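You operate a simulated robot arm through the tools that you are given. There is no shell and no other tool. Be economical: measure what you need, move in short steps, check, and stop when the job is done.

Carry out the task below with a simulated two-armed robot. There is one attempt and no reset: what you move stays moved.

TASK
Butter the middle of the round tin, holding it steady.
Fine: one hand holds the tin while the other brushes; red brush, butter from the yellow dish; tube base out on the island top first; brush back in the white crock. A coat counts when it lies all over at full strength: go over it till it gets no stronger.

The check looks at the end state, three seconds after you hand in, the way a careful person would. Anything else that was tipped, shoved, dropped, spilled or broken makes it a failure.

THE ROBOT
Two 7-joint arms with two-finger parallel grippers on one trunk that stands fixed in place. Base frame: the origin is at the foot of the trunk, x ahead of it, y to its left, z up; the work surface is at about z = 93. Units: cm, rad, N and s.
The left shoulder is at [7, 17.4, 136.5], the right one opposite. With the tool pointing down near the work surface each hand reaches from about 10 to 86 cm from the base axis, measured 20 degrees to its own side. Payload 3.91 kg a hand.
The TCP of each hand is the grasp point between the finger pads, 3 cm short of the fingertips. In the tool frame z runs along the fingers and y along their closing line. Largest opening 11 cm; finger width 2, thickness 1; the body of the gripper, 4.8 by 11.2 cm, starts 5.5 cm behind the TCP.
Orientation is that of the tool frame in the base frame, as a unit quaternion [x, y, z, w]. With the fingers straight down and closing along the base's y, the tool's x points along the base's -x, its y along +y and its z along -z.

THE INTERFACE
- The arms move only by the tool play_rows. It takes "left_steps", "right_steps" or both (then of equal length, played together; a hand with none holds still); each is a list of rows, each a list of 7 numbers: the shift along the tool's x, y, z in units of 20 mm (1.0 is 20 mm), then the turn, a rotation vector about the tool's x, y, z in units of 5 degrees (1.0 is 5 degrees), then the opening in per cent of the stroke, from 0 (shut) to 100 (fully open). In form: [[dx, dy, dz, wx, wy, wz, gripper], ...]. A call has 1 to 12 rows; each row shifts and turns the commanded pose from where the row before left it, along the tool's axes as they then stand. A call with a number of a shift or a turn outside -1 to 1 is refused whole. Rows are played at 5 a second. More than 5 cm and 0.15 rad between two rows, or a gripper value outside its range, and nothing of the call is played. Where a pose cannot be reached the arm comes as near as it can. A force on the tool above 80 N (or 10 N above the force at the start of the call, whichever is more), or a blocked arm, ends the call early, and 0.2 s more pass. The fingers move at their own pace (about 10.8 cm/s each) and stop on an object; they squeeze with about 28 N. The grip force told is the motor's: it shows also when the fingers shut on nothing. Time passes only in rows, and 0.2 s behind the last, so rows that do not move let the fingers close. It gives the time, the measured TCP pose, the force on the tool (base axes), the opening and the grip force at its end, in the units of the frame above (readings bear some noise), with the torque about the TCP (base axes, N m) and any sound that the robot's microphone picked up.
- Cameras (640 x 400 px; columns grow to the right, rows downward): "scene" is now at [11.66, -5.19, 160.33]; the picture's right is [-0.61, -0.79, 0.00], its down [-0.52, 0.40, -0.75] and it looks along [0.60, -0.46, -0.66] (base axes); focal length 275 px, centre (320, 200). "left" rides on the left gripper at [8, -1.4, -11.4] in its tool frame; the picture's right is [0.18, 0.98, 0.00], its down [-0.78, 0.14, -0.62] and it looks along [-0.61, 0.11, 0.79] (tool axes); focal length 243 px, centre (320, 200). "right" rides on the right gripper at [8, 1.4, -11.4] in its tool frame; the picture's right is [-0.18, 0.98, 0.00], its down [-0.78, -0.14, -0.62] and it looks along [-0.61, -0.11, 0.79] (tool axes); focal length 243 px, centre (320, 200). There is no depth. A picture from a camera that has moved, and an enlarged one, comes with that camera's place and axes in the base frame and with its lens.
- capture(camera): a new picture of that camera. The clock stands still meanwhile.
- move_column(by): slides the trunk up (or, below 0, down) by that many cm; the arms and the scene camera ride with it, the base frame stays. It gives what a move gives, with no picture.
- aim_head(pan, tilt): turns the head with the scene camera to pan (to the left, within 1.501 rad either way) and tilt (down, from -0.506 to 1.204), counted from straight ahead of the robot. It gives what a move gives.
- close_up(camera, box): a new picture of the part [left, top, right, bottom] of that camera's present view, enlarged. The clock stands still meanwhile.
- sign_off(): hands the job in; it is judged then, once.

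Go step by step. Nothing tells you positions but the pictures and the camera data: compare them with the known pose of the tool, close in by small moves and look again before you grip or let go. The budget is 120 turns and 78 pictures, counting those below and the enlarged ones. Unless the task says otherwise, let go and move clear before handing in.

The tools are called after ">>>" as name(argument=value, ...) on one line, values as JSON. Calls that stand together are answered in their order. play_rows: Moves the arms, as the interface text tells. Its arguments: {"type":"object","properties":{"left_steps":{"type":"array"},"right_steps":{"type":"array"}},"required":[]} The other tools are called the same way: move_column (by) slides the trunk up or down; aim_head (pan, tilt) turns the head that bears the scene camera; capture (camera) takes a picture; close_up (camera, box) takes an enlarged picture of a part of a camera's view; sign_off () hands the job in.

At the start:

```text
t: 0.0
left_position: [57.47, -0.78, 133.88]
left_orientation: [0.0, 1.0, 0.0, -0.001]
left_contact_force: [-0.6, -0.5, -0.6]
left_wrist_torque: [-0.01, 0.0, -0.05]
left_width: 11.03
left_gripper_force: 0.1
right_position: [33.79, -36.7, 138.36]
right_orientation: [0.001, 1.0, 0.0, 0.0]
right_contact_force: [-0.6, 0.5, -0.4]
right_wrist_torque: [-0.02, 0.0, 0.02]
right_width: 11.01
right_gripper_force: 0.1
trunk travel left (down, up): [-80.0, 14.0]
head pan, tilt: [-0.658, 0.716]
```

scene: 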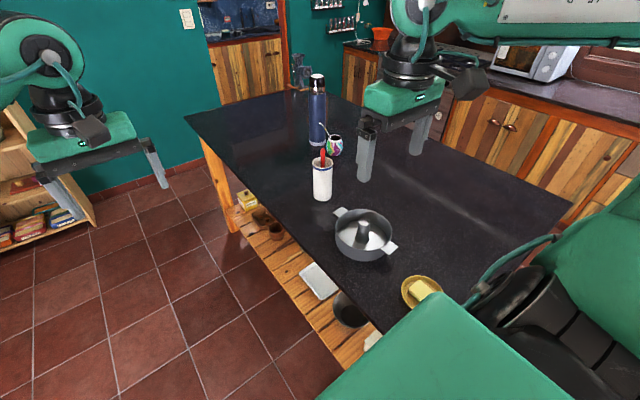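
right: 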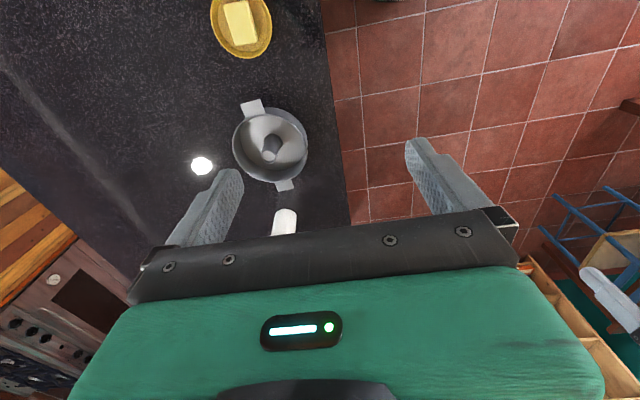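
left: 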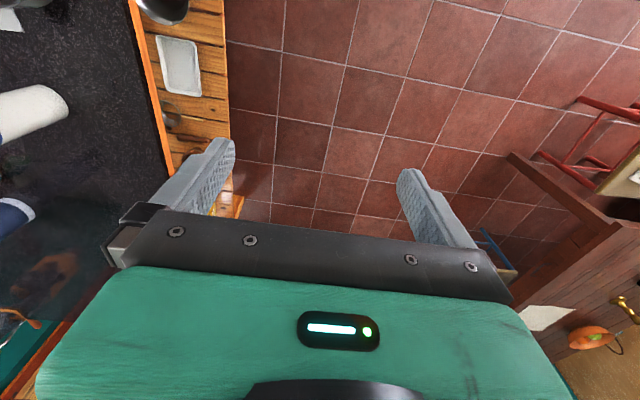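

I see the dark island ahead-right with the tube tin, a white crock with a red brush, a yellow butter dish, a mate cup and a flask. I will look more closely at the tin, dish and crock before moving.

>>> close_up(camera="scene", box=[300, 180, 460, 320])

>>> close_up(camera="scene", box=[270, 60, 390, 210])

>>> close_up(camera="right", box=[180, 0, 340, 240])

```text
2.86 times, centred on (380, 250) of scene
camera zoom: at [11.66, -5.19, 160.33], right [-0.61, -0.79, 0.0], down [-0.52, 0.4, -0.75], along [0.6, -0.46, -0.66], focal length 785 px, centre (149, 57)
```

zoom: 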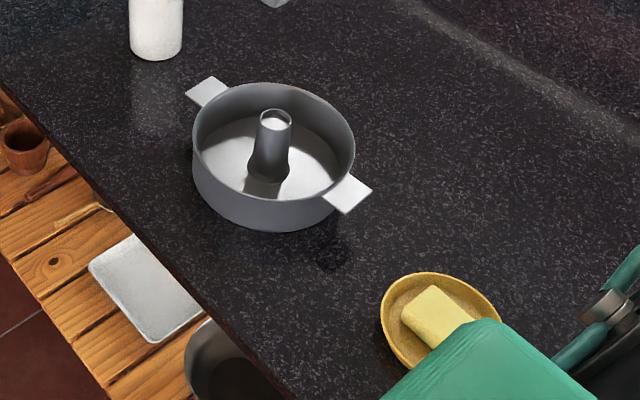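

```text
2.67 times, centred on (330, 135) of scene
camera zoom: at [11.66, -5.19, 160.33], right [-0.61, -0.79, 0.0], down [-0.52, 0.4, -0.75], along [0.6, -0.46, -0.66], focal length 733 px, centre (293, 373)
```

zoom: 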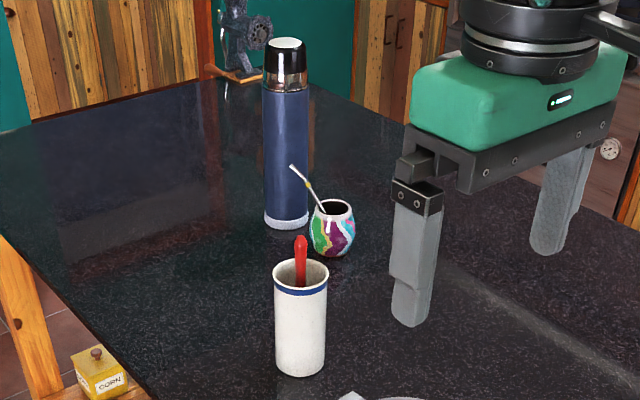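

```text
1.67 times, centred on (260, 120) of right
camera zoom: at [26.04, -35.25, 149.82], right [0.18, 0.98, 0.0], down [0.78, -0.14, 0.62], along [0.61, -0.11, -0.79], focal length 404 px, centre (420, 333)
```

zoom: 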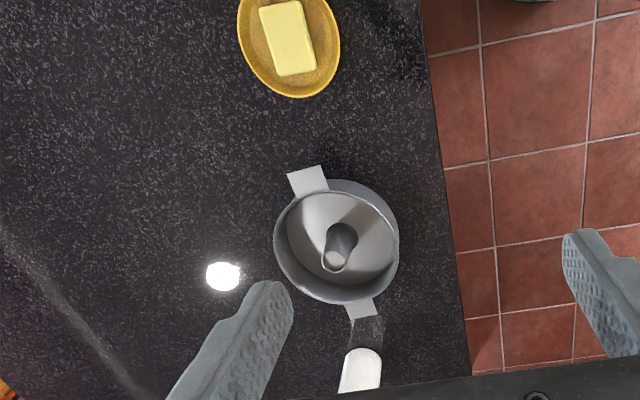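

The tin sits about (50,-52), the dish (27,-51) and the crock (73,-52), with the island edge near y=-35. I'll move the right hand so its camera sees the tin closely.

>>> play_rows(right_steps=[[0.34, -0.85, 1, 0, 0, 0, 100], [0.34, -0.85, 1, 0, 0, 0, 100], [0.34, -0.85, 1, 0, 0, 0, 100], [0.34, -0.85, 1, 0, 0, 0, 100], [0.34, -0.85, 1, 0, 0, 0, 100], [0.34, -0.85, 1, 0, 0, 0, 100], [0.34, -0.85, 1, 0, 0, 0, 100], [0, 0, 0, 0, 0, 0, 100]])

>>> capture(camera="right")

>>> capture(camera="scene")

```text
t: 1.8
left_position: [57.56, -0.83, 133.97]
left_orientation: [0.0, 1.0, 0.0, 0.0]
left_contact_force: [0.8, 0.4, 0.0]
left_wrist_torque: [-0.03, 0.0, 0.0]
left_width: 10.98
left_gripper_force: 0.0
right_position: [29.35, -48.4, 124.39]
right_orientation: [0.002, 1.0, 0.0, 0.0]
right_contact_force: [0.6, 0.7, 0.0]
right_wrist_torque: [0.0, 0.0, 0.0]
right_width: 10.99
right_gripper_force: 0.0
trunk travel left (down, up): [-80.0, 14.0]
head pan, tilt: [-0.658, 0.716]
```

```text
71 pictures are left
camera right: at [21.34, -46.94, 135.64], right [0.18, 0.98, 0.0], down [0.78, -0.14, 0.62], along [0.61, -0.11, -0.79], focal length 243 px, centre (320, 200)
```

right: 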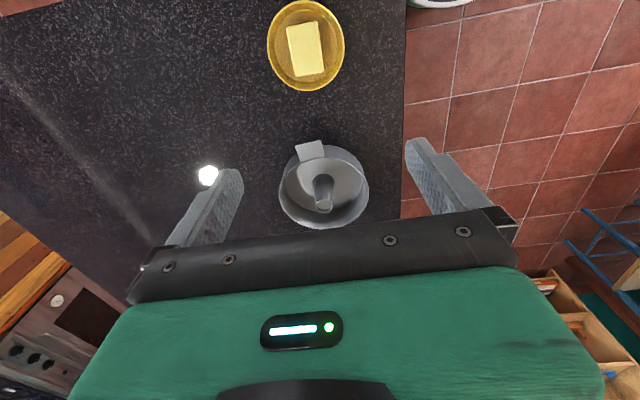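

```text
70 pictures are left
camera scene: at [11.72, -5.23, 160.32], right [-0.61, -0.79, 0.0], down [-0.52, 0.4, -0.75], along [0.6, -0.46, -0.66], focal length 275 px, centre (320, 200)
```

scene: 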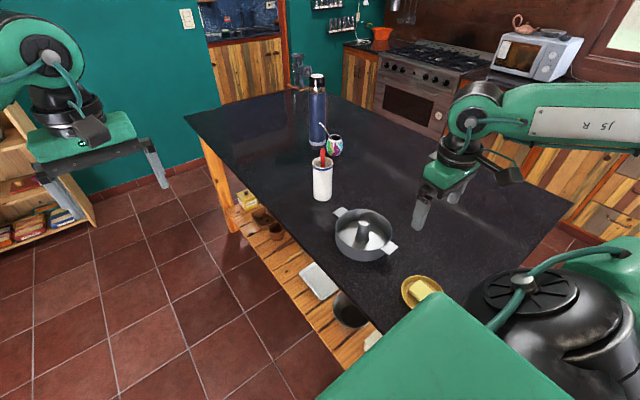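

The tin is visible from the right wrist; I'll enlarge it for measurement.

>>> close_up(camera="right", box=[250, 120, 400, 240])

>>> close_up(camera="scene", box=[320, 195, 410, 270])

```text
3.33 times, centred on (325, 180) of right
camera zoom: at [21.34, -46.94, 135.64], right [0.18, 0.98, 0.0], down [0.78, -0.14, 0.62], along [0.61, -0.11, -0.79], focal length 809 px, centre (303, 267)
```

zoom: 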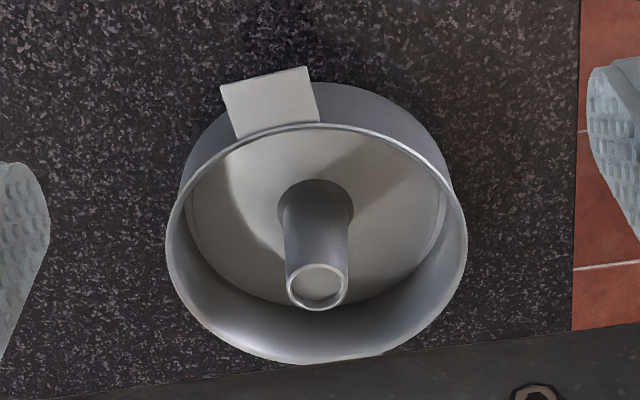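

```text
5.33 times, centred on (365, 232) of scene
camera zoom: at [11.72, -5.23, 160.32], right [-0.61, -0.79, 0.0], down [-0.52, 0.4, -0.75], along [0.6, -0.46, -0.66], focal length 1466 px, centre (80, 27)
```

zoom: 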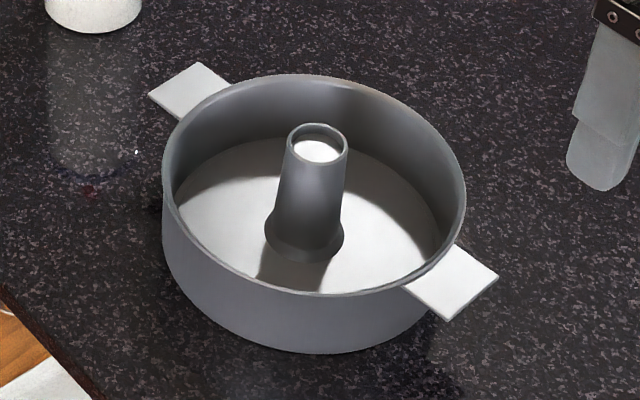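

The tube top is at about (49.6,-51.2,100.8) and the rim is radius 8.8 at z≈97.5. I'll bring the right hand above the tube.

>>> play_rows(right_steps=[[-0.92, -0.13, 0.6, 0, 0, 0, 70], [-0.92, -0.13, 0.6, 0, 0, 0, 70], [-0.92, -0.13, 0.6, 0, 0, 0, 70], [-0.92, -0.13, 0.6, 0, 0, 0, 70], [-0.92, -0.13, 0.6, 0, 0, 0, 70], [-0.92, -0.13, 0.6, 0, 0, 0, 70], [-0.92, -0.13, 0.6, 0, 0, 0, 70], [-0.92, -0.13, 0.6, 0, 0, 0, 70], [-0.92, -0.13, 0.6, 0, 0, 0, 70], [-0.92, -0.13, 0.6, 0, 0, 0, 70], [-0.92, -0.13, 0.6, 0, 0, 0, 70], [0, 0, 0, 0, 0, 0, 70]])

>>> close_up(camera="scene", box=[300, 130, 460, 280])

>>> capture(camera="right")

```text
t: 4.4
left_position: [57.47, -0.76, 134.02]
left_orientation: [0.0, 1.0, 0.0, 0.0]
left_contact_force: [0.0, 0.2, 1.1]
left_wrist_torque: [0.0, 0.01, 0.01]
left_width: 11.0
left_gripper_force: 0.1
right_position: [49.26, -51.61, 111.4]
right_orientation: [0.0, 1.0, 0.0, 0.0]
right_contact_force: [0.4, -0.7, -0.1]
right_wrist_torque: [0.01, -0.02, 0.01]
right_width: 7.69
right_gripper_force: 0.1
trunk travel left (down, up): [-80.0, 14.0]
head pan, tilt: [-0.658, 0.716]
```

```text
2.67 times, centred on (380, 205) of scene
camera zoom: at [11.59, -5.17, 160.33], right [-0.61, -0.79, 0.0], down [-0.52, 0.4, -0.75], along [0.6, -0.46, -0.66], focal length 733 px, centre (160, 187)
```

zoom: 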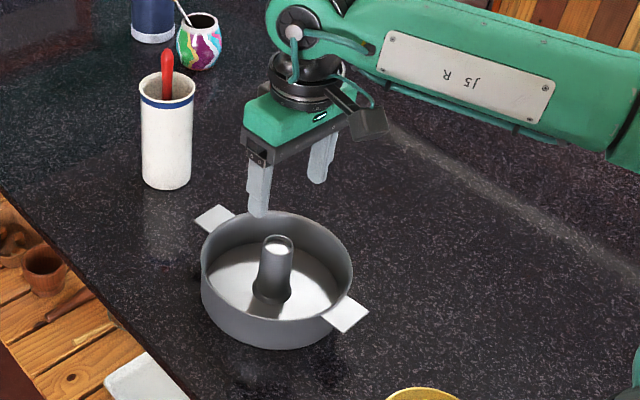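

```text
66 pictures are left
camera right: at [41.46, -50.05, 122.69], right [0.18, 0.98, 0.0], down [0.78, -0.14, 0.62], along [0.61, -0.11, -0.79], focal length 243 px, centre (320, 200)
```

right: 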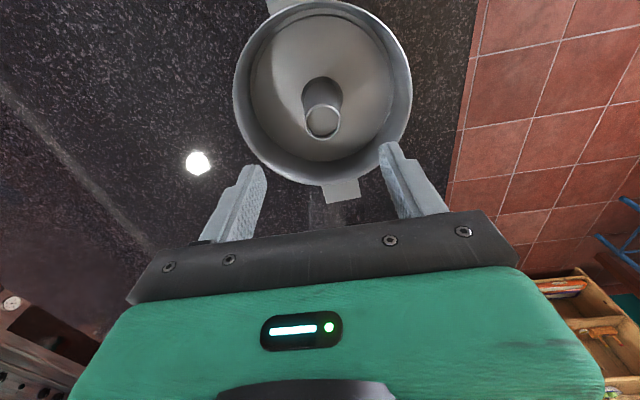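

The tube top is confirmed at (49.5,-51.3). I'll descend around it and close.

>>> play_rows(right_steps=[[-0.1, 0.15, 1, 0, 0, 0, 70], [0, 0, 1, 0, 0, 0, 70], [0, 0, 1, 0, 0, 0, 70], [0, 0, 1, 0, 0, 0, 70], [0, 0, 1, 0, 0, 0, 70], [0, 0, 1, 0, 0, 0, 70], [0, 0, 0.1, 0, 0, 0, 70]])

>>> close_up(camera="scene", box=[310, 170, 430, 280])

```text
t: 6.0
left_position: [57.36, -0.8, 133.97]
left_orientation: [0.0, 1.0, 0.001, 0.001]
left_contact_force: [0.6, -0.6, 0.4]
left_wrist_torque: [-0.01, 0.01, 0.01]
left_width: 10.99
left_gripper_force: 0.1
right_position: [49.61, -51.04, 99.09]
right_orientation: [0.0, 1.0, 0.001, 0.0]
right_contact_force: [-0.3, 0.0, -0.4]
right_wrist_torque: [0.01, -0.04, 0.01]
right_width: 7.72
right_gripper_force: 0.1
trunk travel left (down, up): [-80.0, 14.0]
head pan, tilt: [-0.658, 0.716]
```

```text
3.64 times, centred on (370, 225) of scene
camera zoom: at [11.67, -5.18, 160.33], right [-0.61, -0.79, 0.0], down [-0.52, 0.4, -0.75], along [0.6, -0.46, -0.66], focal length 999 px, centre (138, 109)
```

zoom: 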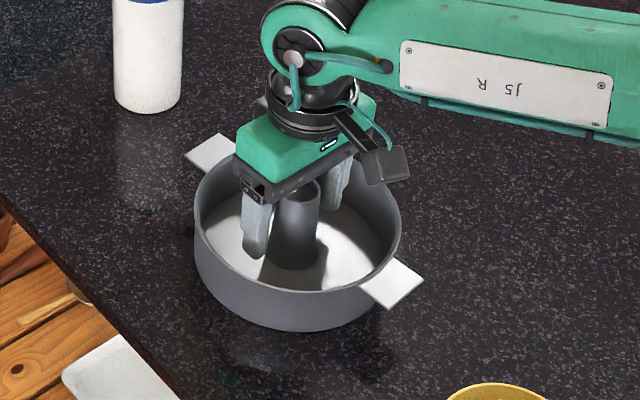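

The fingers straddle the tube. Closing and lifting a little.

>>> play_rows(right_steps=[[0, 0, 0, 0, 0, 0, 20], [0, 0, 0, 0, 0, 0, 0], [0, 0, 0, 0, 0, 0, 0], [0, 0, 0, 0, 0, 0, 0], [0, 0, -0.5, 0, 0, 0, 0], [0, 0, -0.5, 0, 0, 0, 0], [0, 0, -0.5, 0, 0, 0, 0], [0, 0, -0.5, 0, 0, 0, 0]])

>>> close_up(camera="scene", box=[310, 170, 430, 280])

```text
t: 7.8
left_position: [57.47, -0.77, 133.88]
left_orientation: [-0.001, 1.0, 0.0, 0.0]
left_contact_force: [-0.2, -0.6, 0.0]
left_wrist_torque: [0.03, 0.0, 0.04]
left_width: 11.01
left_gripper_force: 0.1
right_position: [49.6, -51.17, 103.06]
right_orientation: [0.001, 1.0, 0.0, 0.001]
right_contact_force: [0.1, 1.2, -1.2]
right_wrist_torque: [0.03, 0.01, 0.02]
right_width: 3.5
right_gripper_force: 27.7
trunk travel left (down, up): [-80.0, 14.0]
head pan, tilt: [-0.658, 0.716]
```

```text
3.64 times, centred on (370, 225) of scene
camera zoom: at [11.66, -5.19, 160.32], right [-0.61, -0.79, 0.0], down [-0.52, 0.4, -0.75], along [0.6, -0.46, -0.66], focal length 999 px, centre (138, 109)
```

zoom: 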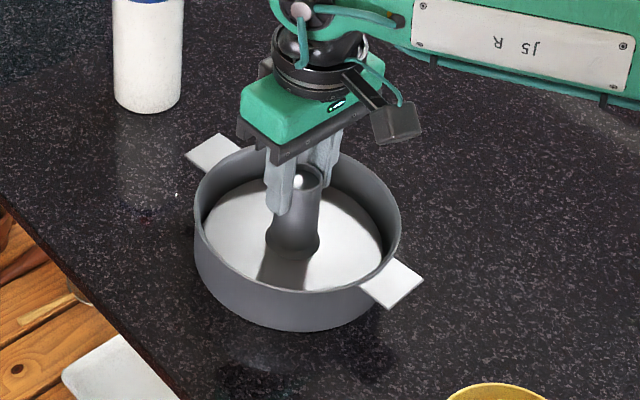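

The tube base comes free and the tin stays. Lifting it out and carrying it toward the open island top at y≈-76.

>>> play_rows(right_steps=[[0, 0, -1, 0, 0, 0, 0], [0, 0, -1, 0, 0, 0, 0], [0, 0, -1, 0, 0, 0, 0], [0, 0, -1, 0, 0, 0, 0], [0.15, -1, 0, 0, 0, 0, 0], [0.15, -1, 0, 0, 0, 0, 0], [0.15, -1, 0, 0, 0, 0, 0], [0.15, -1, 0, 0, 0, 0, 0], [0.15, -1, 0, 0, 0, 0, 0], [0.15, -1, 0, 0, 0, 0, 0], [0.15, -1, 0, 0, 0, 0, 0], [0, 0, 0, 0, 0, 0, 0]])

>>> play_rows(right_steps=[[0.15, -1, 0, 0, 0, 0, 0], [0.15, -1, 0, 0, 0, 0, 0], [0.15, -1, 0, 0, 0, 0, 0], [0.15, -1, 0, 0, 0, 0, 0], [0.15, -1, 0, 0, 0, 0, 0], [0.15, -0.5, 0, 0, 0, 0, 0], [0, 0, 0, 0, 0, 0, 0]])

>>> capture(camera="scene")

```text
t: 10.4
left_position: [57.55, -0.88, 133.92]
left_orientation: [0.001, 1.0, 0.0, 0.0]
left_contact_force: [0.1, 0.2, -0.8]
left_wrist_torque: [0.0, 0.0, 0.05]
left_width: 11.0
left_gripper_force: 0.1
right_position: [48.37, -61.5, 111.09]
right_orientation: [-0.001, 1.0, -0.001, 0.0]
right_contact_force: [-0.8, 0.4, -1.2]
right_wrist_torque: [0.02, -0.02, -0.04]
right_width: 3.51
right_gripper_force: 28.3
right hand out of reach, approached as far as the arm can: row 10, 11
trunk travel left (down, up): [-80.0, 14.0]
head pan, tilt: [-0.658, 0.716]
```

```text
t: 12.0
left_position: [57.47, -0.67, 134.01]
left_orientation: [0.0, 1.0, 0.0, 0.001]
left_contact_force: [0.5, 0.2, -0.1]
left_wrist_torque: [-0.01, -0.02, 0.03]
left_width: 10.96
left_gripper_force: 0.0
right_position: [48.33, -61.47, 110.97]
right_orientation: [-0.002, 1.0, -0.001, 0.0]
right_contact_force: [0.0, 0.2, -1.5]
right_wrist_torque: [0.01, 0.01, -0.01]
right_width: 3.52
right_gripper_force: 28.6
right hand out of reach, approached as far as the arm can: row 1, 2, 3, 4, 5, 6
trunk travel left (down, up): [-80.0, 14.0]
head pan, tilt: [-0.658, 0.716]
```

```text
63 pictures are left
camera scene: at [11.67, -5.21, 160.33], right [-0.61, -0.79, 0.0], down [-0.52, 0.4, -0.75], along [0.6, -0.46, -0.66], focal length 275 px, centre (320, 200)
```

scene: 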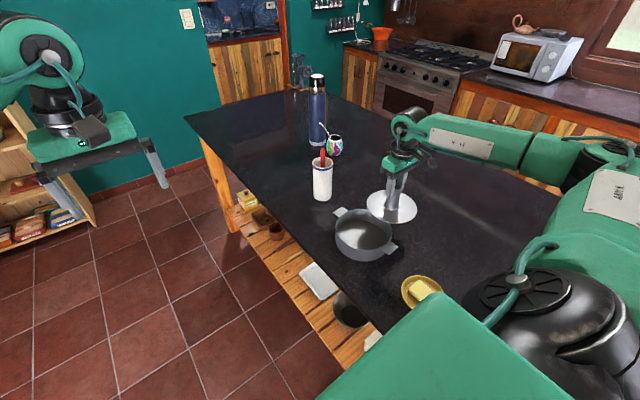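

The right hand stopped at (48,-61.5), short of target, likely a wrist limit. I'll turn the tool with the arm's direction and head for (36,-68) instead.

>>> play_rows(right_steps=[[0.3, 0, 0, 0, 0, 1, 0], [0.3, 0, 0, 0, 0, 1, 0], [0.3, 0, 0, 0, 0, 1, 0], [0.3, 0, 0, 0, 0, 1, 0], [0.3, 0, 0, 0, 0, 1, 0], [0.3, 0, 0, 0, 0, 1, 0], [0, 0, 0, 0, 0, 0, 0]])

```text
t: 13.6
left_position: [57.54, -0.75, 133.92]
left_orientation: [0.0, 1.0, 0.001, 0.001]
left_contact_force: [0.0, -0.1, 0.6]
left_wrist_torque: [0.01, -0.01, 0.01]
left_width: 10.99
left_gripper_force: 0.0
right_position: [44.79, -60.84, 110.96]
right_orientation: [0.26, 0.966, 0.0, 0.0]
right_contact_force: [0.8, -0.7, -0.7]
right_wrist_torque: [0.0, -0.03, 0.0]
right_width: 3.5
right_gripper_force: 27.8
trunk travel left (down, up): [-80.0, 14.0]
head pan, tilt: [-0.658, 0.716]
```

The turn worked. Now moving toward (37,-70).

>>> play_rows(right_steps=[[0.18, -0.99, 0, 0, 0, 0, 0], [0.18, -0.99, 0, 0, 0, 0, 0], [0.18, -0.99, 0, 0, 0, 0, 0], [0.18, -0.99, 0, 0, 0, 0, 0], [0.18, -0.99, 0, 0, 0, 0, 0], [0.18, -0.99, 0, 0, 0, 0, 0], [0, 0, 0, 0, 0, 0, 0]])

>>> capture(camera="scene")

```text
t: 15.2
left_position: [57.5, -0.82, 133.93]
left_orientation: [0.0, 1.0, 0.0, 0.0]
left_contact_force: [-1.1, -0.1, 0.3]
left_wrist_torque: [-0.03, 0.0, 0.04]
left_width: 10.98
left_gripper_force: 0.1
right_position: [36.93, -69.89, 111.02]
right_orientation: [0.259, 0.966, 0.0, 0.0]
right_contact_force: [0.2, 0.1, -0.4]
right_wrist_torque: [0.05, 0.0, -0.01]
right_width: 3.49
right_gripper_force: 28.2
trunk travel left (down, up): [-80.0, 14.0]
head pan, tilt: [-0.658, 0.716]
```

```text
62 pictures are left
camera scene: at [11.69, -5.2, 160.32], right [-0.61, -0.79, 0.0], down [-0.52, 0.4, -0.75], along [0.6, -0.46, -0.66], focal length 275 px, centre (320, 200)
```

scene: 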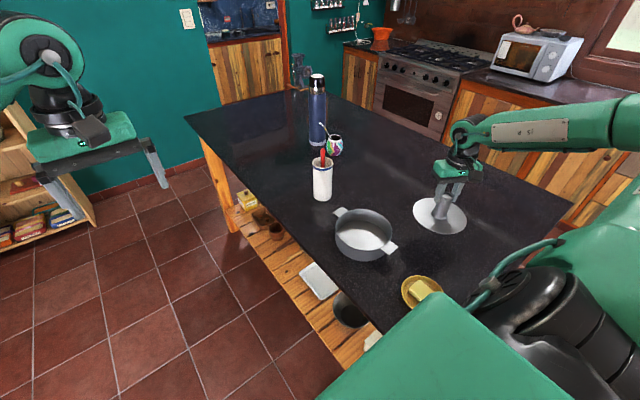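

The tube base hangs over free island top. Lowering it.

>>> play_rows(right_steps=[[0, -0.5, 1, 0, 0, 0, 0], [0, -0.5, 1, 0, 0, 0, 0], [0, 0, 1, 0, 0, 0, 0], [0, 0, 1, 0, 0, 0, 0], [0, 0, 1, 0, 0, 0, 0], [0, 0, 0.5, 0, 0, 0, 0], [0, 0, 0.15, 0, 0, 0, 0], [0, 0, 0.15, 0, 0, 0, 0], [0, 0, 0, 0, 0, 0, 0]])

>>> close_up(camera="scene", box=[320, 140, 500, 320])

```text
t: 17.2
left_position: [57.3, -0.58, 134.01]
left_orientation: [0.0, 1.0, 0.0, 0.001]
left_contact_force: [-0.3, 0.3, -0.2]
left_wrist_torque: [0.03, 0.01, -0.01]
left_width: 10.98
left_gripper_force: 0.0
right_position: [36.0, -71.38, 99.68]
right_orientation: [0.259, 0.966, -0.001, 0.002]
right_contact_force: [0.7, -4.4, 26.4]
right_wrist_torque: [-0.18, 0.05, 0.12]
right_width: 3.67
right_gripper_force: 28.2
trunk travel left (down, up): [-80.0, 14.0]
head pan, tilt: [-0.658, 0.716]
```

```text
2.22 times, centred on (410, 230) of scene
camera zoom: at [11.43, -4.9, 160.36], right [-0.61, -0.79, 0.0], down [-0.52, 0.4, -0.76], along [0.6, -0.46, -0.65], focal length 611 px, centre (120, 133)
```

zoom: 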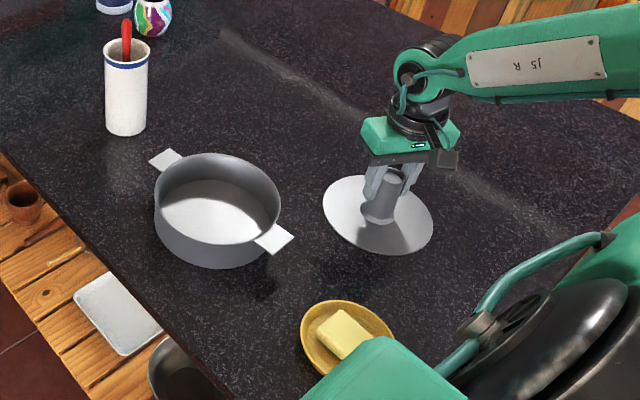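

The base rests on the island. Easing off, opening and rising straight up.

>>> play_rows(right_steps=[[0, 0, -0.15, 0, 0, 0, 0], [0, 0, 0, 0, 0, 0, 0], [0, 0, 0, 0, 0, 0, 60], [0, 0, 0, 0, 0, 0, 60], [0, 0, -1, 0, 0, 0, 60], [0, 0, -1, 0, 0, 0, 60], [0, 0, -1, 0, 0, 0, 60], [0, 0, -1, 0, 0, 0, 60], [0, 0, -1, 0, 0, 0, 60], [0, 0, -1, 0, 0, 0, 60], [0, 0, 0, 0, 0, 0, 60]])

>>> close_up(camera="scene", box=[280, 120, 500, 320])

```text
t: 19.6
left_position: [57.54, -0.84, 133.83]
left_orientation: [0.0, 1.0, 0.0, 0.0]
left_contact_force: [0.6, 0.6, 0.4]
left_wrist_torque: [0.0, -0.01, 0.0]
left_width: 11.0
left_gripper_force: 0.0
right_position: [36.3, -71.45, 111.74]
right_orientation: [0.259, 0.966, -0.001, -0.001]
right_contact_force: [-0.3, 0.1, 0.1]
right_wrist_torque: [0.0, 0.02, 0.03]
right_width: 6.61
right_gripper_force: 0.1
trunk travel left (down, up): [-80.0, 14.0]
head pan, tilt: [-0.658, 0.716]
```

```text
2.00 times, centred on (390, 220) of scene
camera zoom: at [11.69, -5.22, 160.32], right [-0.61, -0.79, 0.0], down [-0.52, 0.4, -0.75], along [0.6, -0.46, -0.66], focal length 550 px, centre (180, 160)
```

zoom: 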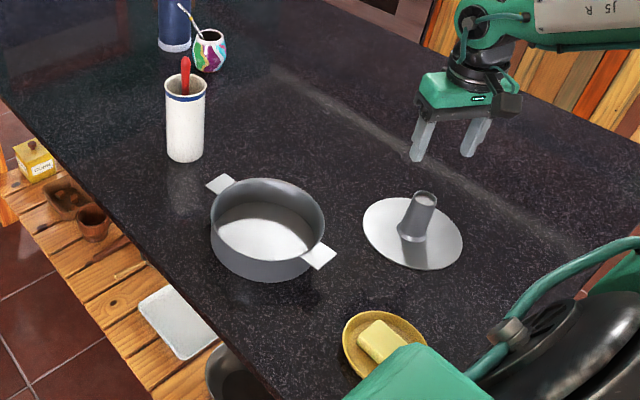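

The tube base stands free and the tin has a flat floor. Next I go to the crock (about (74.6,-54.6), rim z≈107.5, brush top ≈112), tilting the right tool outward for reach.

>>> play_rows(right_steps=[[-0.135, 1, -0.6, 0, 0, 0, 60], [-0.135, 1, -0.6, 0, 0, 0, 60], [-0.135, 1, -0.6, 0, 0, 0, 60], [-0.135, 1, -0.6, 0, 0, 0, 60], [-0.135, 1, -0.6, 0, 0, 0, 60], [-0.135, 1, -0.6, 0, 0, 0, 60], [-0.135, 1, -0.6, 0, 0, 0, 60], [-0.135, 1, -0.6, 0, 0, 0, 60], [-0.135, 1, -0.6, 0, 0, 0, 60], [-0.135, 1, -0.6, 0, 0, 0, 60], [-0.135, 1, -0.6, 0, 0, 0, 60], [-0.135, 1, -0.6, 0, 0, 0, 60]])

>>> play_rows(right_steps=[[-0.135, 1, 0, 0, -1, 0, 60], [-0.135, 1, 0, 0, -1, 0, 60], [-0.135, 0.8, 0, 0, -1, 0, 60], [0, 0, 0, 0, -1, 0, 60], [0, 0, 0, 0, -1, 0, 60], [0, 0, 0, 0, -1, 0, 60], [0, 0, 0, 0, 0, 0, 60]])

>>> capture(camera="right")

>>> close_up(camera="scene", box=[280, 110, 400, 210])

```text
t: 22.2
left_position: [57.69, -0.56, 133.91]
left_orientation: [0.0, 1.0, 0.0, 0.0]
left_contact_force: [-0.7, 0.4, -0.2]
left_wrist_torque: [-0.03, 0.0, 0.02]
left_width: 10.98
left_gripper_force: 0.0
right_position: [50.84, -52.51, 125.9]
right_orientation: [0.259, 0.966, -0.001, -0.001]
right_contact_force: [-0.2, 0.1, -0.5]
right_wrist_torque: [-0.03, -0.03, 0.01]
right_width: 6.61
right_gripper_force: 0.0
trunk travel left (down, up): [-80.0, 14.0]
head pan, tilt: [-0.658, 0.716]
```

```text
t: 23.8
left_position: [57.45, -0.82, 133.81]
left_orientation: [-0.001, 1.0, 0.0, 0.0]
left_contact_force: [0.0, -0.1, 0.4]
left_wrist_torque: [0.02, -0.01, -0.02]
left_width: 11.0
left_gripper_force: 0.0
right_position: [54.44, -48.1, 126.08]
right_orientation: [0.25, 0.933, -0.067, 0.251]
right_contact_force: [0.3, 1.0, -0.4]
right_wrist_torque: [0.0, 0.0, 0.01]
right_width: 6.61
right_gripper_force: 0.0
trunk travel left (down, up): [-80.0, 14.0]
head pan, tilt: [-0.658, 0.716]
```

```text
59 pictures are left
camera right: at [44.25, -40.56, 131.97], right [0.63, 0.77, 0.09], down [0.24, -0.3, 0.92], along [0.74, -0.55, -0.38], focal length 243 px, centre (320, 200)
```

right: 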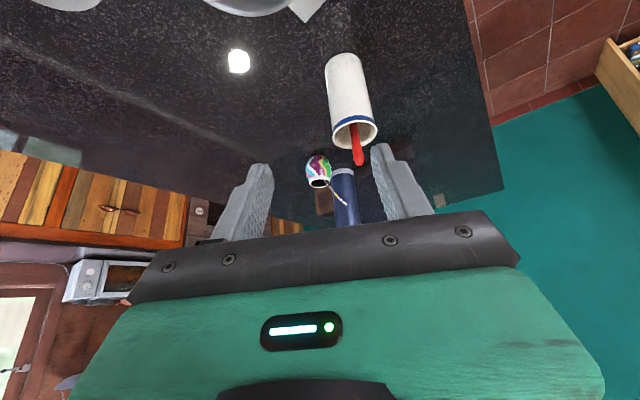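

```text
4.00 times, centred on (340, 160) of scene
camera zoom: at [11.66, -5.21, 160.33], right [-0.61, -0.79, 0.0], down [-0.52, 0.4, -0.75], along [0.6, -0.46, -0.66], focal length 1099 px, centre (240, 360)
```

zoom: 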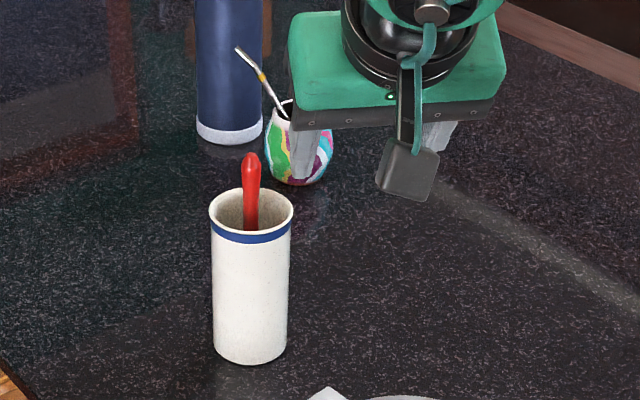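

The brush top is at (75.5,-55.4,112.1), leaning slightly outward. I'll go to a pre-grip point 8 cm back along the tilted approach.

>>> play_rows(right_steps=[[-0.614, 0.238, 0.894, 0, 0, 0, 50], [-0.614, 0.238, 0.894, 0, 0, 0, 50], [-0.614, 0.238, 0.894, 0, 0, 0, 50], [-0.614, 0.238, 0.894, 0, 0, 0, 50], [-0.614, 0.238, 0.894, 0, 0, 0, 50], [-0.614, 0.238, 0.894, 0, 0, 0, 50], [-0.614, 0.238, 0.894, 0, 0, 0, 50], [-0.614, 0.238, 0.894, 0, 0, 0, 50], [-0.614, 0.238, 0.894, 0, 0, 0, 50], [0, 0, 0, 0, 0, 0, 50]])

>>> close_up(camera="right", box=[240, 80, 440, 240])

>>> close_up(camera="scene", box=[280, 110, 400, 210])

```text
t: 26.0
left_position: [57.57, -0.81, 134.0]
left_orientation: [0.0, 1.0, 0.001, -0.001]
left_contact_force: [-1.0, 0.1, 0.4]
left_wrist_torque: [-0.03, -0.03, 0.01]
left_width: 11.0
left_gripper_force: 0.0
right_position: [71.94, -53.33, 117.67]
right_orientation: [0.25, 0.933, -0.067, 0.251]
right_contact_force: [-0.1, -0.1, -0.6]
right_wrist_torque: [0.0, 0.02, 0.02]
right_width: 5.51
right_gripper_force: 0.0
trunk travel left (down, up): [-80.0, 14.0]
head pan, tilt: [-0.658, 0.716]
```

```text
2.50 times, centred on (340, 160) of right
camera zoom: at [61.72, -45.79, 123.5], right [0.63, 0.77, 0.09], down [0.24, -0.3, 0.92], along [0.74, -0.55, -0.38], focal length 606 px, centre (270, 300)
```

zoom: 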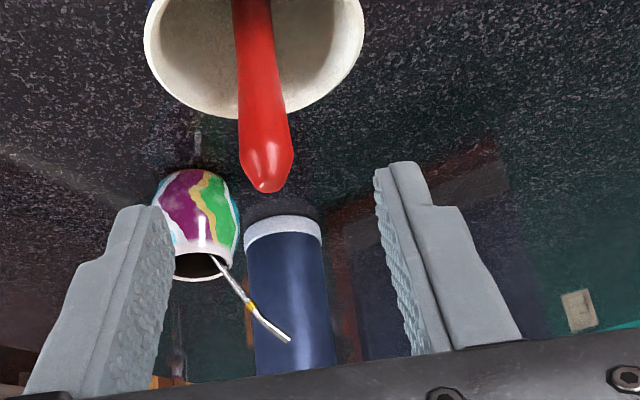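

```text
4.00 times, centred on (340, 160) of scene
camera zoom: at [11.61, -5.18, 160.33], right [-0.61, -0.79, 0.0], down [-0.52, 0.4, -0.75], along [0.6, -0.46, -0.66], focal length 1099 px, centre (240, 360)
```

zoom: 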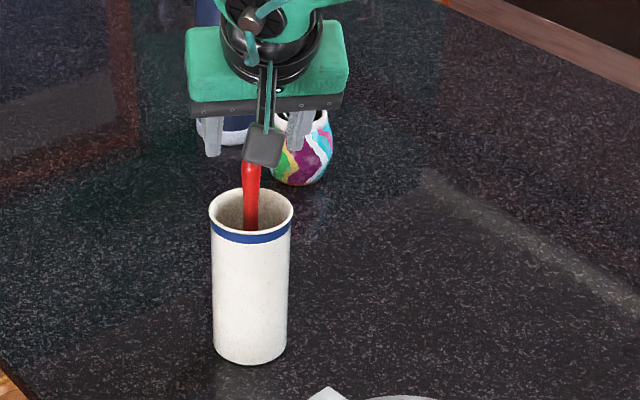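

Well centred. Advancing 8 cm along the tool axis.

>>> play_rows(right_steps=[[0, 0, 1, 0, 0, 0, 50], [0, 0, 1, 0, 0, 0, 50], [0, 0, 1, 0, 0, 0, 50], [0, 0, 0.5, 0, 0, 0, 50], [0, 0, 0.5, 0, 0, 0, 50], [0, 0, 0, 0, 0, 0, 50]])

>>> close_up(camera="right", box=[240, 80, 440, 240])

>>> close_up(camera="scene", box=[280, 110, 400, 210])

```text
t: 27.4
left_position: [57.44, -0.68, 134.04]
left_orientation: [-0.001, 1.0, -0.001, 0.001]
left_contact_force: [0.9, 0.4, -0.1]
left_wrist_torque: [-0.01, 0.0, 0.02]
left_width: 11.0
left_gripper_force: 0.1
right_position: [75.16, -55.01, 110.97]
right_orientation: [0.25, 0.932, -0.067, 0.253]
right_contact_force: [-2.5, 1.1, 12.4]
right_wrist_torque: [-0.15, 0.1, -0.05]
right_width: 5.5
right_gripper_force: 0.2
trunk travel left (down, up): [-80.0, 14.0]
head pan, tilt: [-0.658, 0.716]
```

```text
2.50 times, centred on (340, 160) of right
camera zoom: at [65.02, -47.47, 116.91], right [0.63, 0.77, 0.09], down [0.24, -0.3, 0.92], along [0.74, -0.56, -0.38], focal length 606 px, centre (270, 300)
```

zoom: 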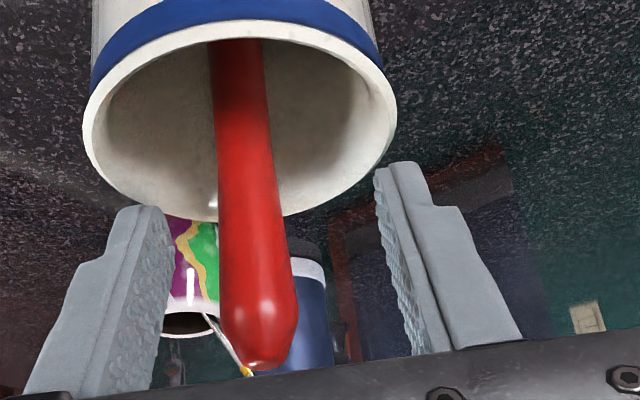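

```text
4.00 times, centred on (340, 160) of scene
camera zoom: at [11.47, -5.06, 160.37], right [-0.61, -0.79, 0.0], down [-0.52, 0.4, -0.76], along [0.6, -0.46, -0.66], focal length 1099 px, centre (240, 360)
```

zoom: 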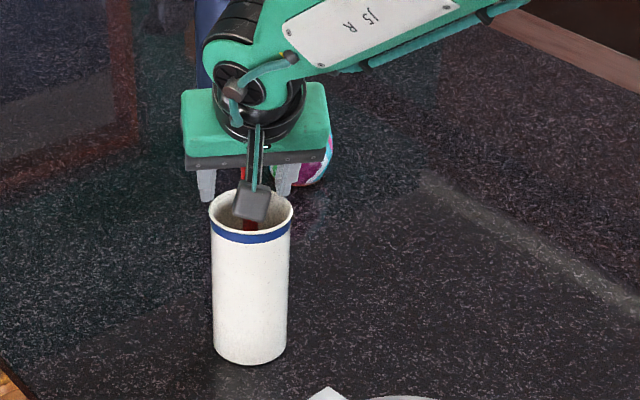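

A light contact of a fingertip with the rim (12 N); I back off about 1 cm along the tool and close on the handle.

>>> play_rows(right_steps=[[0, 0, -0.5, 0, 0, 0, 50], [0, 0, 0, 0, 0, 0, 20], [0, 0, 0, 0, 0, 0, 0], [0, 0, 0, 0, 0, 0, 0], [0, 0, 0, 0, 0, 0, 0]])

>>> close_up(camera="right", box=[240, 80, 440, 240])

```text
t: 28.6
left_position: [57.51, -0.73, 133.97]
left_orientation: [0.0, 1.0, 0.0, 0.0]
left_contact_force: [0.1, -0.5, -0.7]
left_wrist_torque: [0.04, 0.03, 0.01]
left_width: 11.01
left_gripper_force: 0.0
right_position: [74.62, -54.98, 111.68]
right_orientation: [0.25, 0.933, -0.067, 0.25]
right_contact_force: [-0.8, -0.2, -0.4]
right_wrist_torque: [0.0, -0.01, 0.02]
right_width: 1.35
right_gripper_force: 27.9
trunk travel left (down, up): [-80.0, 14.0]
head pan, tilt: [-0.658, 0.716]
```

```text
2.50 times, centred on (340, 160) of right
camera zoom: at [64.56, -47.36, 117.52], right [0.63, 0.77, 0.09], down [0.24, -0.3, 0.92], along [0.74, -0.56, -0.38], focal length 606 px, centre (270, 300)
```

zoom: 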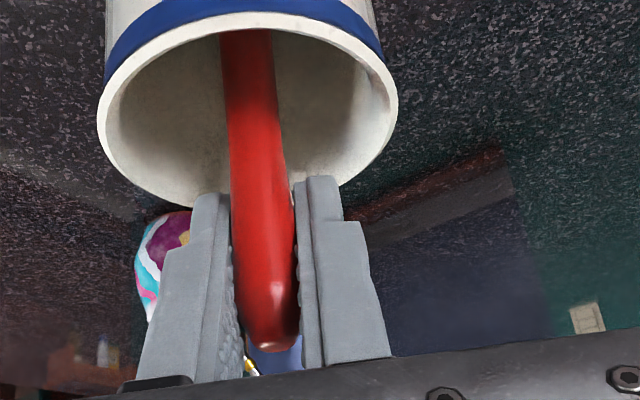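

Handle gripped. Lifting straight up.

>>> play_rows(right_steps=[[-0.5, 0, -0.866, 0, 0, 0, 0], [-0.5, 0, -0.866, 0, 0, 0, 0], [-0.5, 0, -0.866, 0, 0, 0, 0], [-0.5, 0, -0.866, 0, 0, 0, 0], [-0.5, 0, -0.866, 0, 0, 0, 0], [-0.5, 0, -0.866, 0, 0, 0, 0], [-0.5, 0, -0.866, 0, 0, 0, 0], [-0.5, 0, -0.866, 0, 0, 0, 0], [0, 0, 0, 0, 0, 0, 0]])

>>> close_up(camera="scene", box=[270, 60, 410, 220])

>>> capture(camera="right")

```text
t: 30.6
left_position: [57.48, -0.83, 133.81]
left_orientation: [0.001, 1.0, 0.0, 0.0]
left_contact_force: [-0.1, 0.2, -0.3]
left_wrist_torque: [-0.01, 0.0, -0.01]
left_width: 11.0
left_gripper_force: 0.0
right_position: [74.76, -54.95, 127.65]
right_orientation: [0.25, 0.933, -0.066, 0.25]
right_contact_force: [-0.1, -0.3, -0.7]
right_wrist_torque: [0.01, -0.01, -0.01]
right_width: 1.4
right_gripper_force: 27.6
trunk travel left (down, up): [-80.0, 14.0]
head pan, tilt: [-0.658, 0.716]
```

```text
2.50 times, centred on (340, 140) of scene
camera zoom: at [11.71, -5.2, 160.32], right [-0.61, -0.79, 0.0], down [-0.52, 0.4, -0.75], along [0.6, -0.46, -0.66], focal length 687 px, centre (270, 350)
```

zoom: 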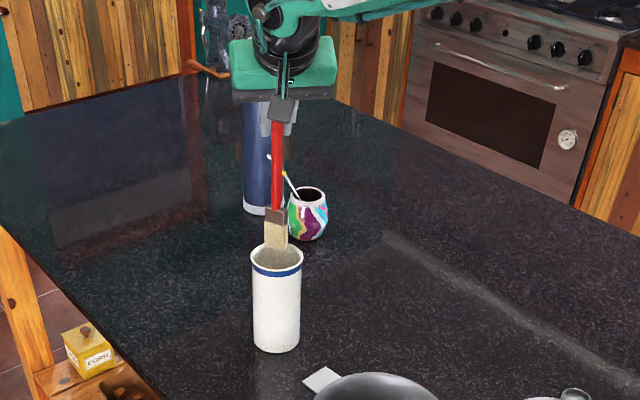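

```text
51 pictures are left
camera right: at [64.64, -47.42, 133.41], right [0.63, 0.77, 0.09], down [0.25, -0.3, 0.92], along [0.74, -0.55, -0.38], focal length 243 px, centre (320, 200)
```

right: 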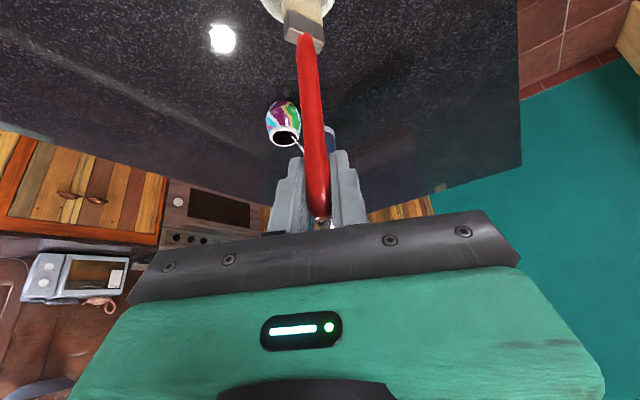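

The brush is out: flat bristles pointing nearly straight down, tip about 18 cm below the TCP. I'll raise a little and carry it over to the butter dish at about (25.7,-49.5).

>>> play_rows(right_steps=[[-0.5, 0, -0.866, 0, 0, 0, 0], [0.953, -0.515, -0.55, 0, 0, 0, 0], [0.953, -0.515, -0.55, 0, 0, 0, 0], [0.953, -0.515, -0.55, 0, 0, 0, 0], [0.953, -0.515, -0.55, 0, 0, 0, 0], [0.953, -0.515, -0.55, 0, 0, 0, 0], [0.953, -0.515, -0.55, 0, 0, 0, 0], [0.953, -0.515, -0.55, 0, 0, 0, 0], [0.953, -0.515, -0.55, 0, 0, 0, 0], [0.953, -0.515, -0.55, 0, 0, 0, 0], [0.953, -0.515, -0.55, 0, 0, 0, 0], [0, 0, 0, 0, 0, 0, 0]])

>>> close_up(camera="scene", box=[320, 120, 480, 260])

>>> play_rows(right_steps=[[0.953, -0.515, -0.55, 0, 0, 0, 0], [0.953, -0.515, -0.55, 0, 0, 0, 0], [0.953, -0.515, -0.55, 0, 0, 0, 0], [0.953, -0.515, -0.55, 0, 0, 0, 0], [0.953, -0.515, -0.55, 0, 0, 0, 0], [0.953, -0.515, -0.55, 0, 0, 0, 0], [0.953, -0.515, -0.55, 0, 0, 0, 0], [0.953, -0.515, -0.55, 0, 0, 0, 0], [0, 0, 0, 0, 0, 0, 0]])

>>> capture(camera="right")

>>> capture(camera="scene")

```text
t: 33.2
left_position: [57.55, -0.79, 133.91]
left_orientation: [0.0, 1.0, -0.001, 0.0]
left_contact_force: [-0.1, 0.4, -0.2]
left_wrist_torque: [0.0, 0.01, -0.01]
left_width: 11.01
left_gripper_force: 0.0
right_position: [50.52, -52.75, 129.56]
right_orientation: [0.25, 0.933, -0.067, 0.25]
right_contact_force: [-0.1, -0.8, -0.5]
right_wrist_torque: [0.02, 0.01, 0.02]
right_width: 1.38
right_gripper_force: 27.0
trunk travel left (down, up): [-80.0, 14.0]
head pan, tilt: [-0.658, 0.716]
```

```text
2.86 times, centred on (400, 190) of scene
camera zoom: at [11.75, -5.16, 160.32], right [-0.61, -0.79, 0.0], down [-0.52, 0.4, -0.75], along [0.6, -0.46, -0.66], focal length 785 px, centre (91, 229)
```

zoom: 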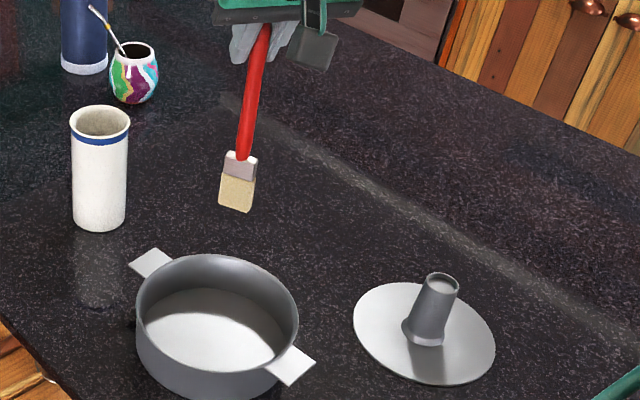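

```text
t: 35.2
left_position: [57.56, -0.79, 133.98]
left_orientation: [0.001, 1.0, 0.0, -0.001]
left_contact_force: [0.8, 0.5, 0.1]
left_wrist_torque: [0.01, 0.02, -0.01]
left_width: 11.03
left_gripper_force: 0.0
right_position: [31.13, -51.11, 129.44]
right_orientation: [0.251, 0.933, -0.068, 0.249]
right_contact_force: [0.0, 0.6, 0.2]
right_wrist_torque: [0.03, 0.01, -0.01]
right_width: 1.37
right_gripper_force: 27.7
trunk travel left (down, up): [-80.0, 14.0]
head pan, tilt: [-0.658, 0.716]
```

```text
49 pictures are left
camera right: at [21.03, -43.49, 135.32], right [0.63, 0.77, 0.09], down [0.25, -0.3, 0.92], along [0.74, -0.55, -0.38], focal length 243 px, centre (320, 200)
```

right: 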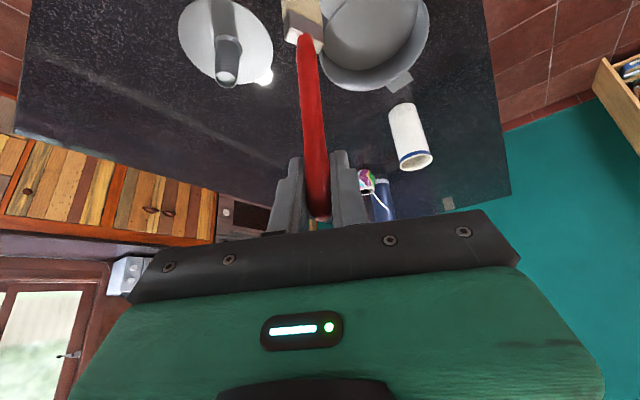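

```text
48 pictures are left
camera scene: at [11.76, -5.21, 160.32], right [-0.61, -0.79, 0.0], down [-0.52, 0.4, -0.75], along [0.6, -0.46, -0.66], focal length 275 px, centre (320, 200)
```

scene: 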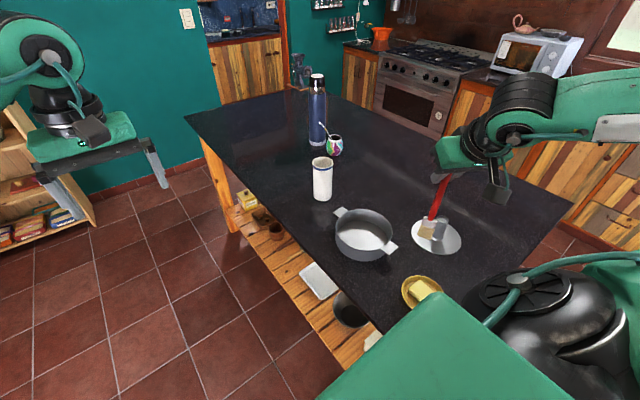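

The brush leans about 12° with its tip toward me, tip ≈ TCP+(-2.8,2.2,-15.8). I'll tilt the tool 12.5° more so the brush hangs vertical, and move above the butter.

>>> play_rows(right_steps=[[0, 0, 0, 0, -1, 0, 0], [0, 0, 0, 0, -1, 0, 0], [0, 0, 0, 0, -0.5, 0, 0], [0.98, -0.11, 0.39, 0, 0, 0, 0], [0.98, -0.11, 0.39, 0, 0, 0, 0], [0.98, -0.11, 0.39, 0, 0, 0, 0], [0.98, -0.11, 0.39, 0, 0, 0, 0], [0.98, -0.11, 0.39, 0, 0, 0, 0], [0.98, -0.11, 0.39, 0, 0, 0, 0], [0, 0, 0, 0, 0, 0, 0]])

>>> close_up(camera="scene", box=[350, 170, 510, 310])

>>> capture(camera="right")

```text
t: 37.4
left_position: [57.51, -0.79, 133.94]
left_orientation: [0.0, 1.0, 0.0, 0.0]
left_contact_force: [0.1, -0.1, -0.5]
left_wrist_torque: [-0.02, 0.02, 0.02]
left_width: 11.0
left_gripper_force: 0.0
right_position: [29.93, -56.55, 119.97]
right_orientation: [0.24, 0.901, -0.092, 0.35]
right_contact_force: [-0.2, 0.3, -0.6]
right_wrist_torque: [-0.01, 0.0, 0.0]
right_width: 1.4
right_gripper_force: 28.1
right hand out of reach, approached as far as the arm can: row 1, 2, 3, 4, 5, 6, 7, 8, 9
trunk travel left (down, up): [-80.0, 14.0]
head pan, tilt: [-0.658, 0.716]
```

```text
2.86 times, centred on (430, 240) of scene
camera zoom: at [11.67, -5.18, 160.33], right [-0.61, -0.79, 0.0], down [-0.52, 0.4, -0.75], along [0.6, -0.46, -0.66], focal length 785 px, centre (6, 86)
```

zoom: 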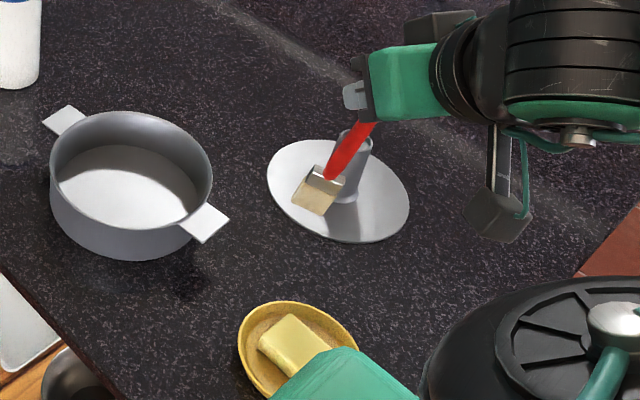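

```text
46 pictures are left
camera right: at [18.91, -48.51, 122.87], right [0.61, 0.79, 0.12], down [0.07, -0.2, 0.98], along [0.79, -0.58, -0.17], focal length 243 px, centre (320, 200)
```

right: 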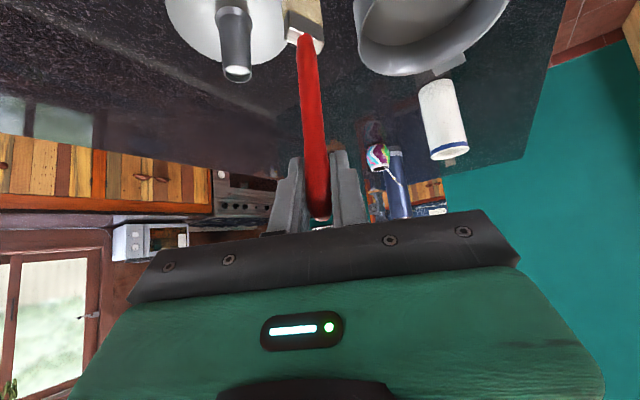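

The far tilt doesn't fit so close in; the arm stopped short at (30,-56.5,120), nothing touched. I'll raise a bit and tilt back to about 20°, which suits the dish.

>>> play_rows(right_steps=[[-0.676, 0, -0.737, 0, 0.5, 0, 0], [0, 0, 0, 0, 1, 0, 0], [0, 0, 0, 0, 1, 0, 0], [0, 0, 0, 0, 1, 0, 0], [0, 0, 0, 0, 1, 0, 0], [0, 0, 0, 0, 0, 0, 0]])

```text
t: 38.8
left_position: [57.6, -0.72, 133.9]
left_orientation: [-0.001, 1.0, 0.0, -0.001]
left_contact_force: [0.1, 0.7, -0.5]
left_wrist_torque: [-0.03, 0.01, 0.03]
left_width: 10.99
left_gripper_force: 0.0
right_position: [29.92, -56.44, 121.82]
right_orientation: [0.255, 0.951, -0.045, 0.167]
right_contact_force: [0.0, 0.3, 0.0]
right_wrist_torque: [0.01, -0.03, 0.03]
right_width: 1.38
right_gripper_force: 27.9
trunk travel left (down, up): [-80.0, 14.0]
head pan, tilt: [-0.658, 0.716]
```

That works. Now moving so the brush tip hangs about 4 cm above the butter.

>>> play_rows(right_steps=[[0.39, 0.49, 0.76, 0, 0, 0, 0], [0.39, 0.49, 0.76, 0, 0, 0, 0], [0.39, 0.49, 0.76, 0, 0, 0, 0], [0.39, 0.49, 0.76, 0, 0, 0, 0], [0, 0, 0, 0, 0, 0, 0]])

>>> close_up(camera="scene", box=[350, 170, 510, 310])

>>> capture(camera="right")

```text
t: 40.0
left_position: [57.51, -0.87, 133.88]
left_orientation: [0.0, 1.0, 0.0, 0.0]
left_contact_force: [-0.1, -0.1, -1.1]
left_wrist_torque: [-0.02, 0.03, 0.0]
left_width: 10.98
left_gripper_force: 0.1
right_position: [31.12, -52.6, 114.79]
right_orientation: [0.256, 0.951, -0.046, 0.168]
right_contact_force: [1.2, 0.1, 0.0]
right_wrist_torque: [-0.02, -0.02, 0.04]
right_width: 1.39
right_gripper_force: 27.6
trunk travel left (down, up): [-80.0, 14.0]
head pan, tilt: [-0.658, 0.716]
```

```text
2.86 times, centred on (430, 240) of scene
camera zoom: at [11.62, -5.17, 160.33], right [-0.61, -0.79, 0.0], down [-0.52, 0.4, -0.75], along [0.6, -0.46, -0.66], focal length 785 px, centre (6, 86)
```

zoom: 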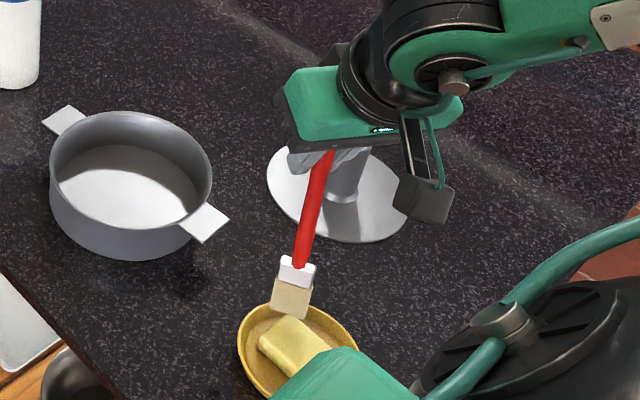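

```text
44 pictures are left
camera right: at [22.06, -45.64, 122.82], right [0.64, 0.77, 0.06], down [0.38, -0.38, 0.84], along [0.67, -0.52, -0.53], focal length 243 px, centre (320, 200)
```

right: 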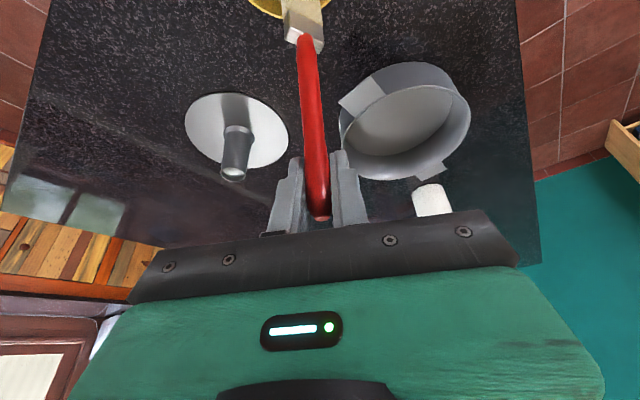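

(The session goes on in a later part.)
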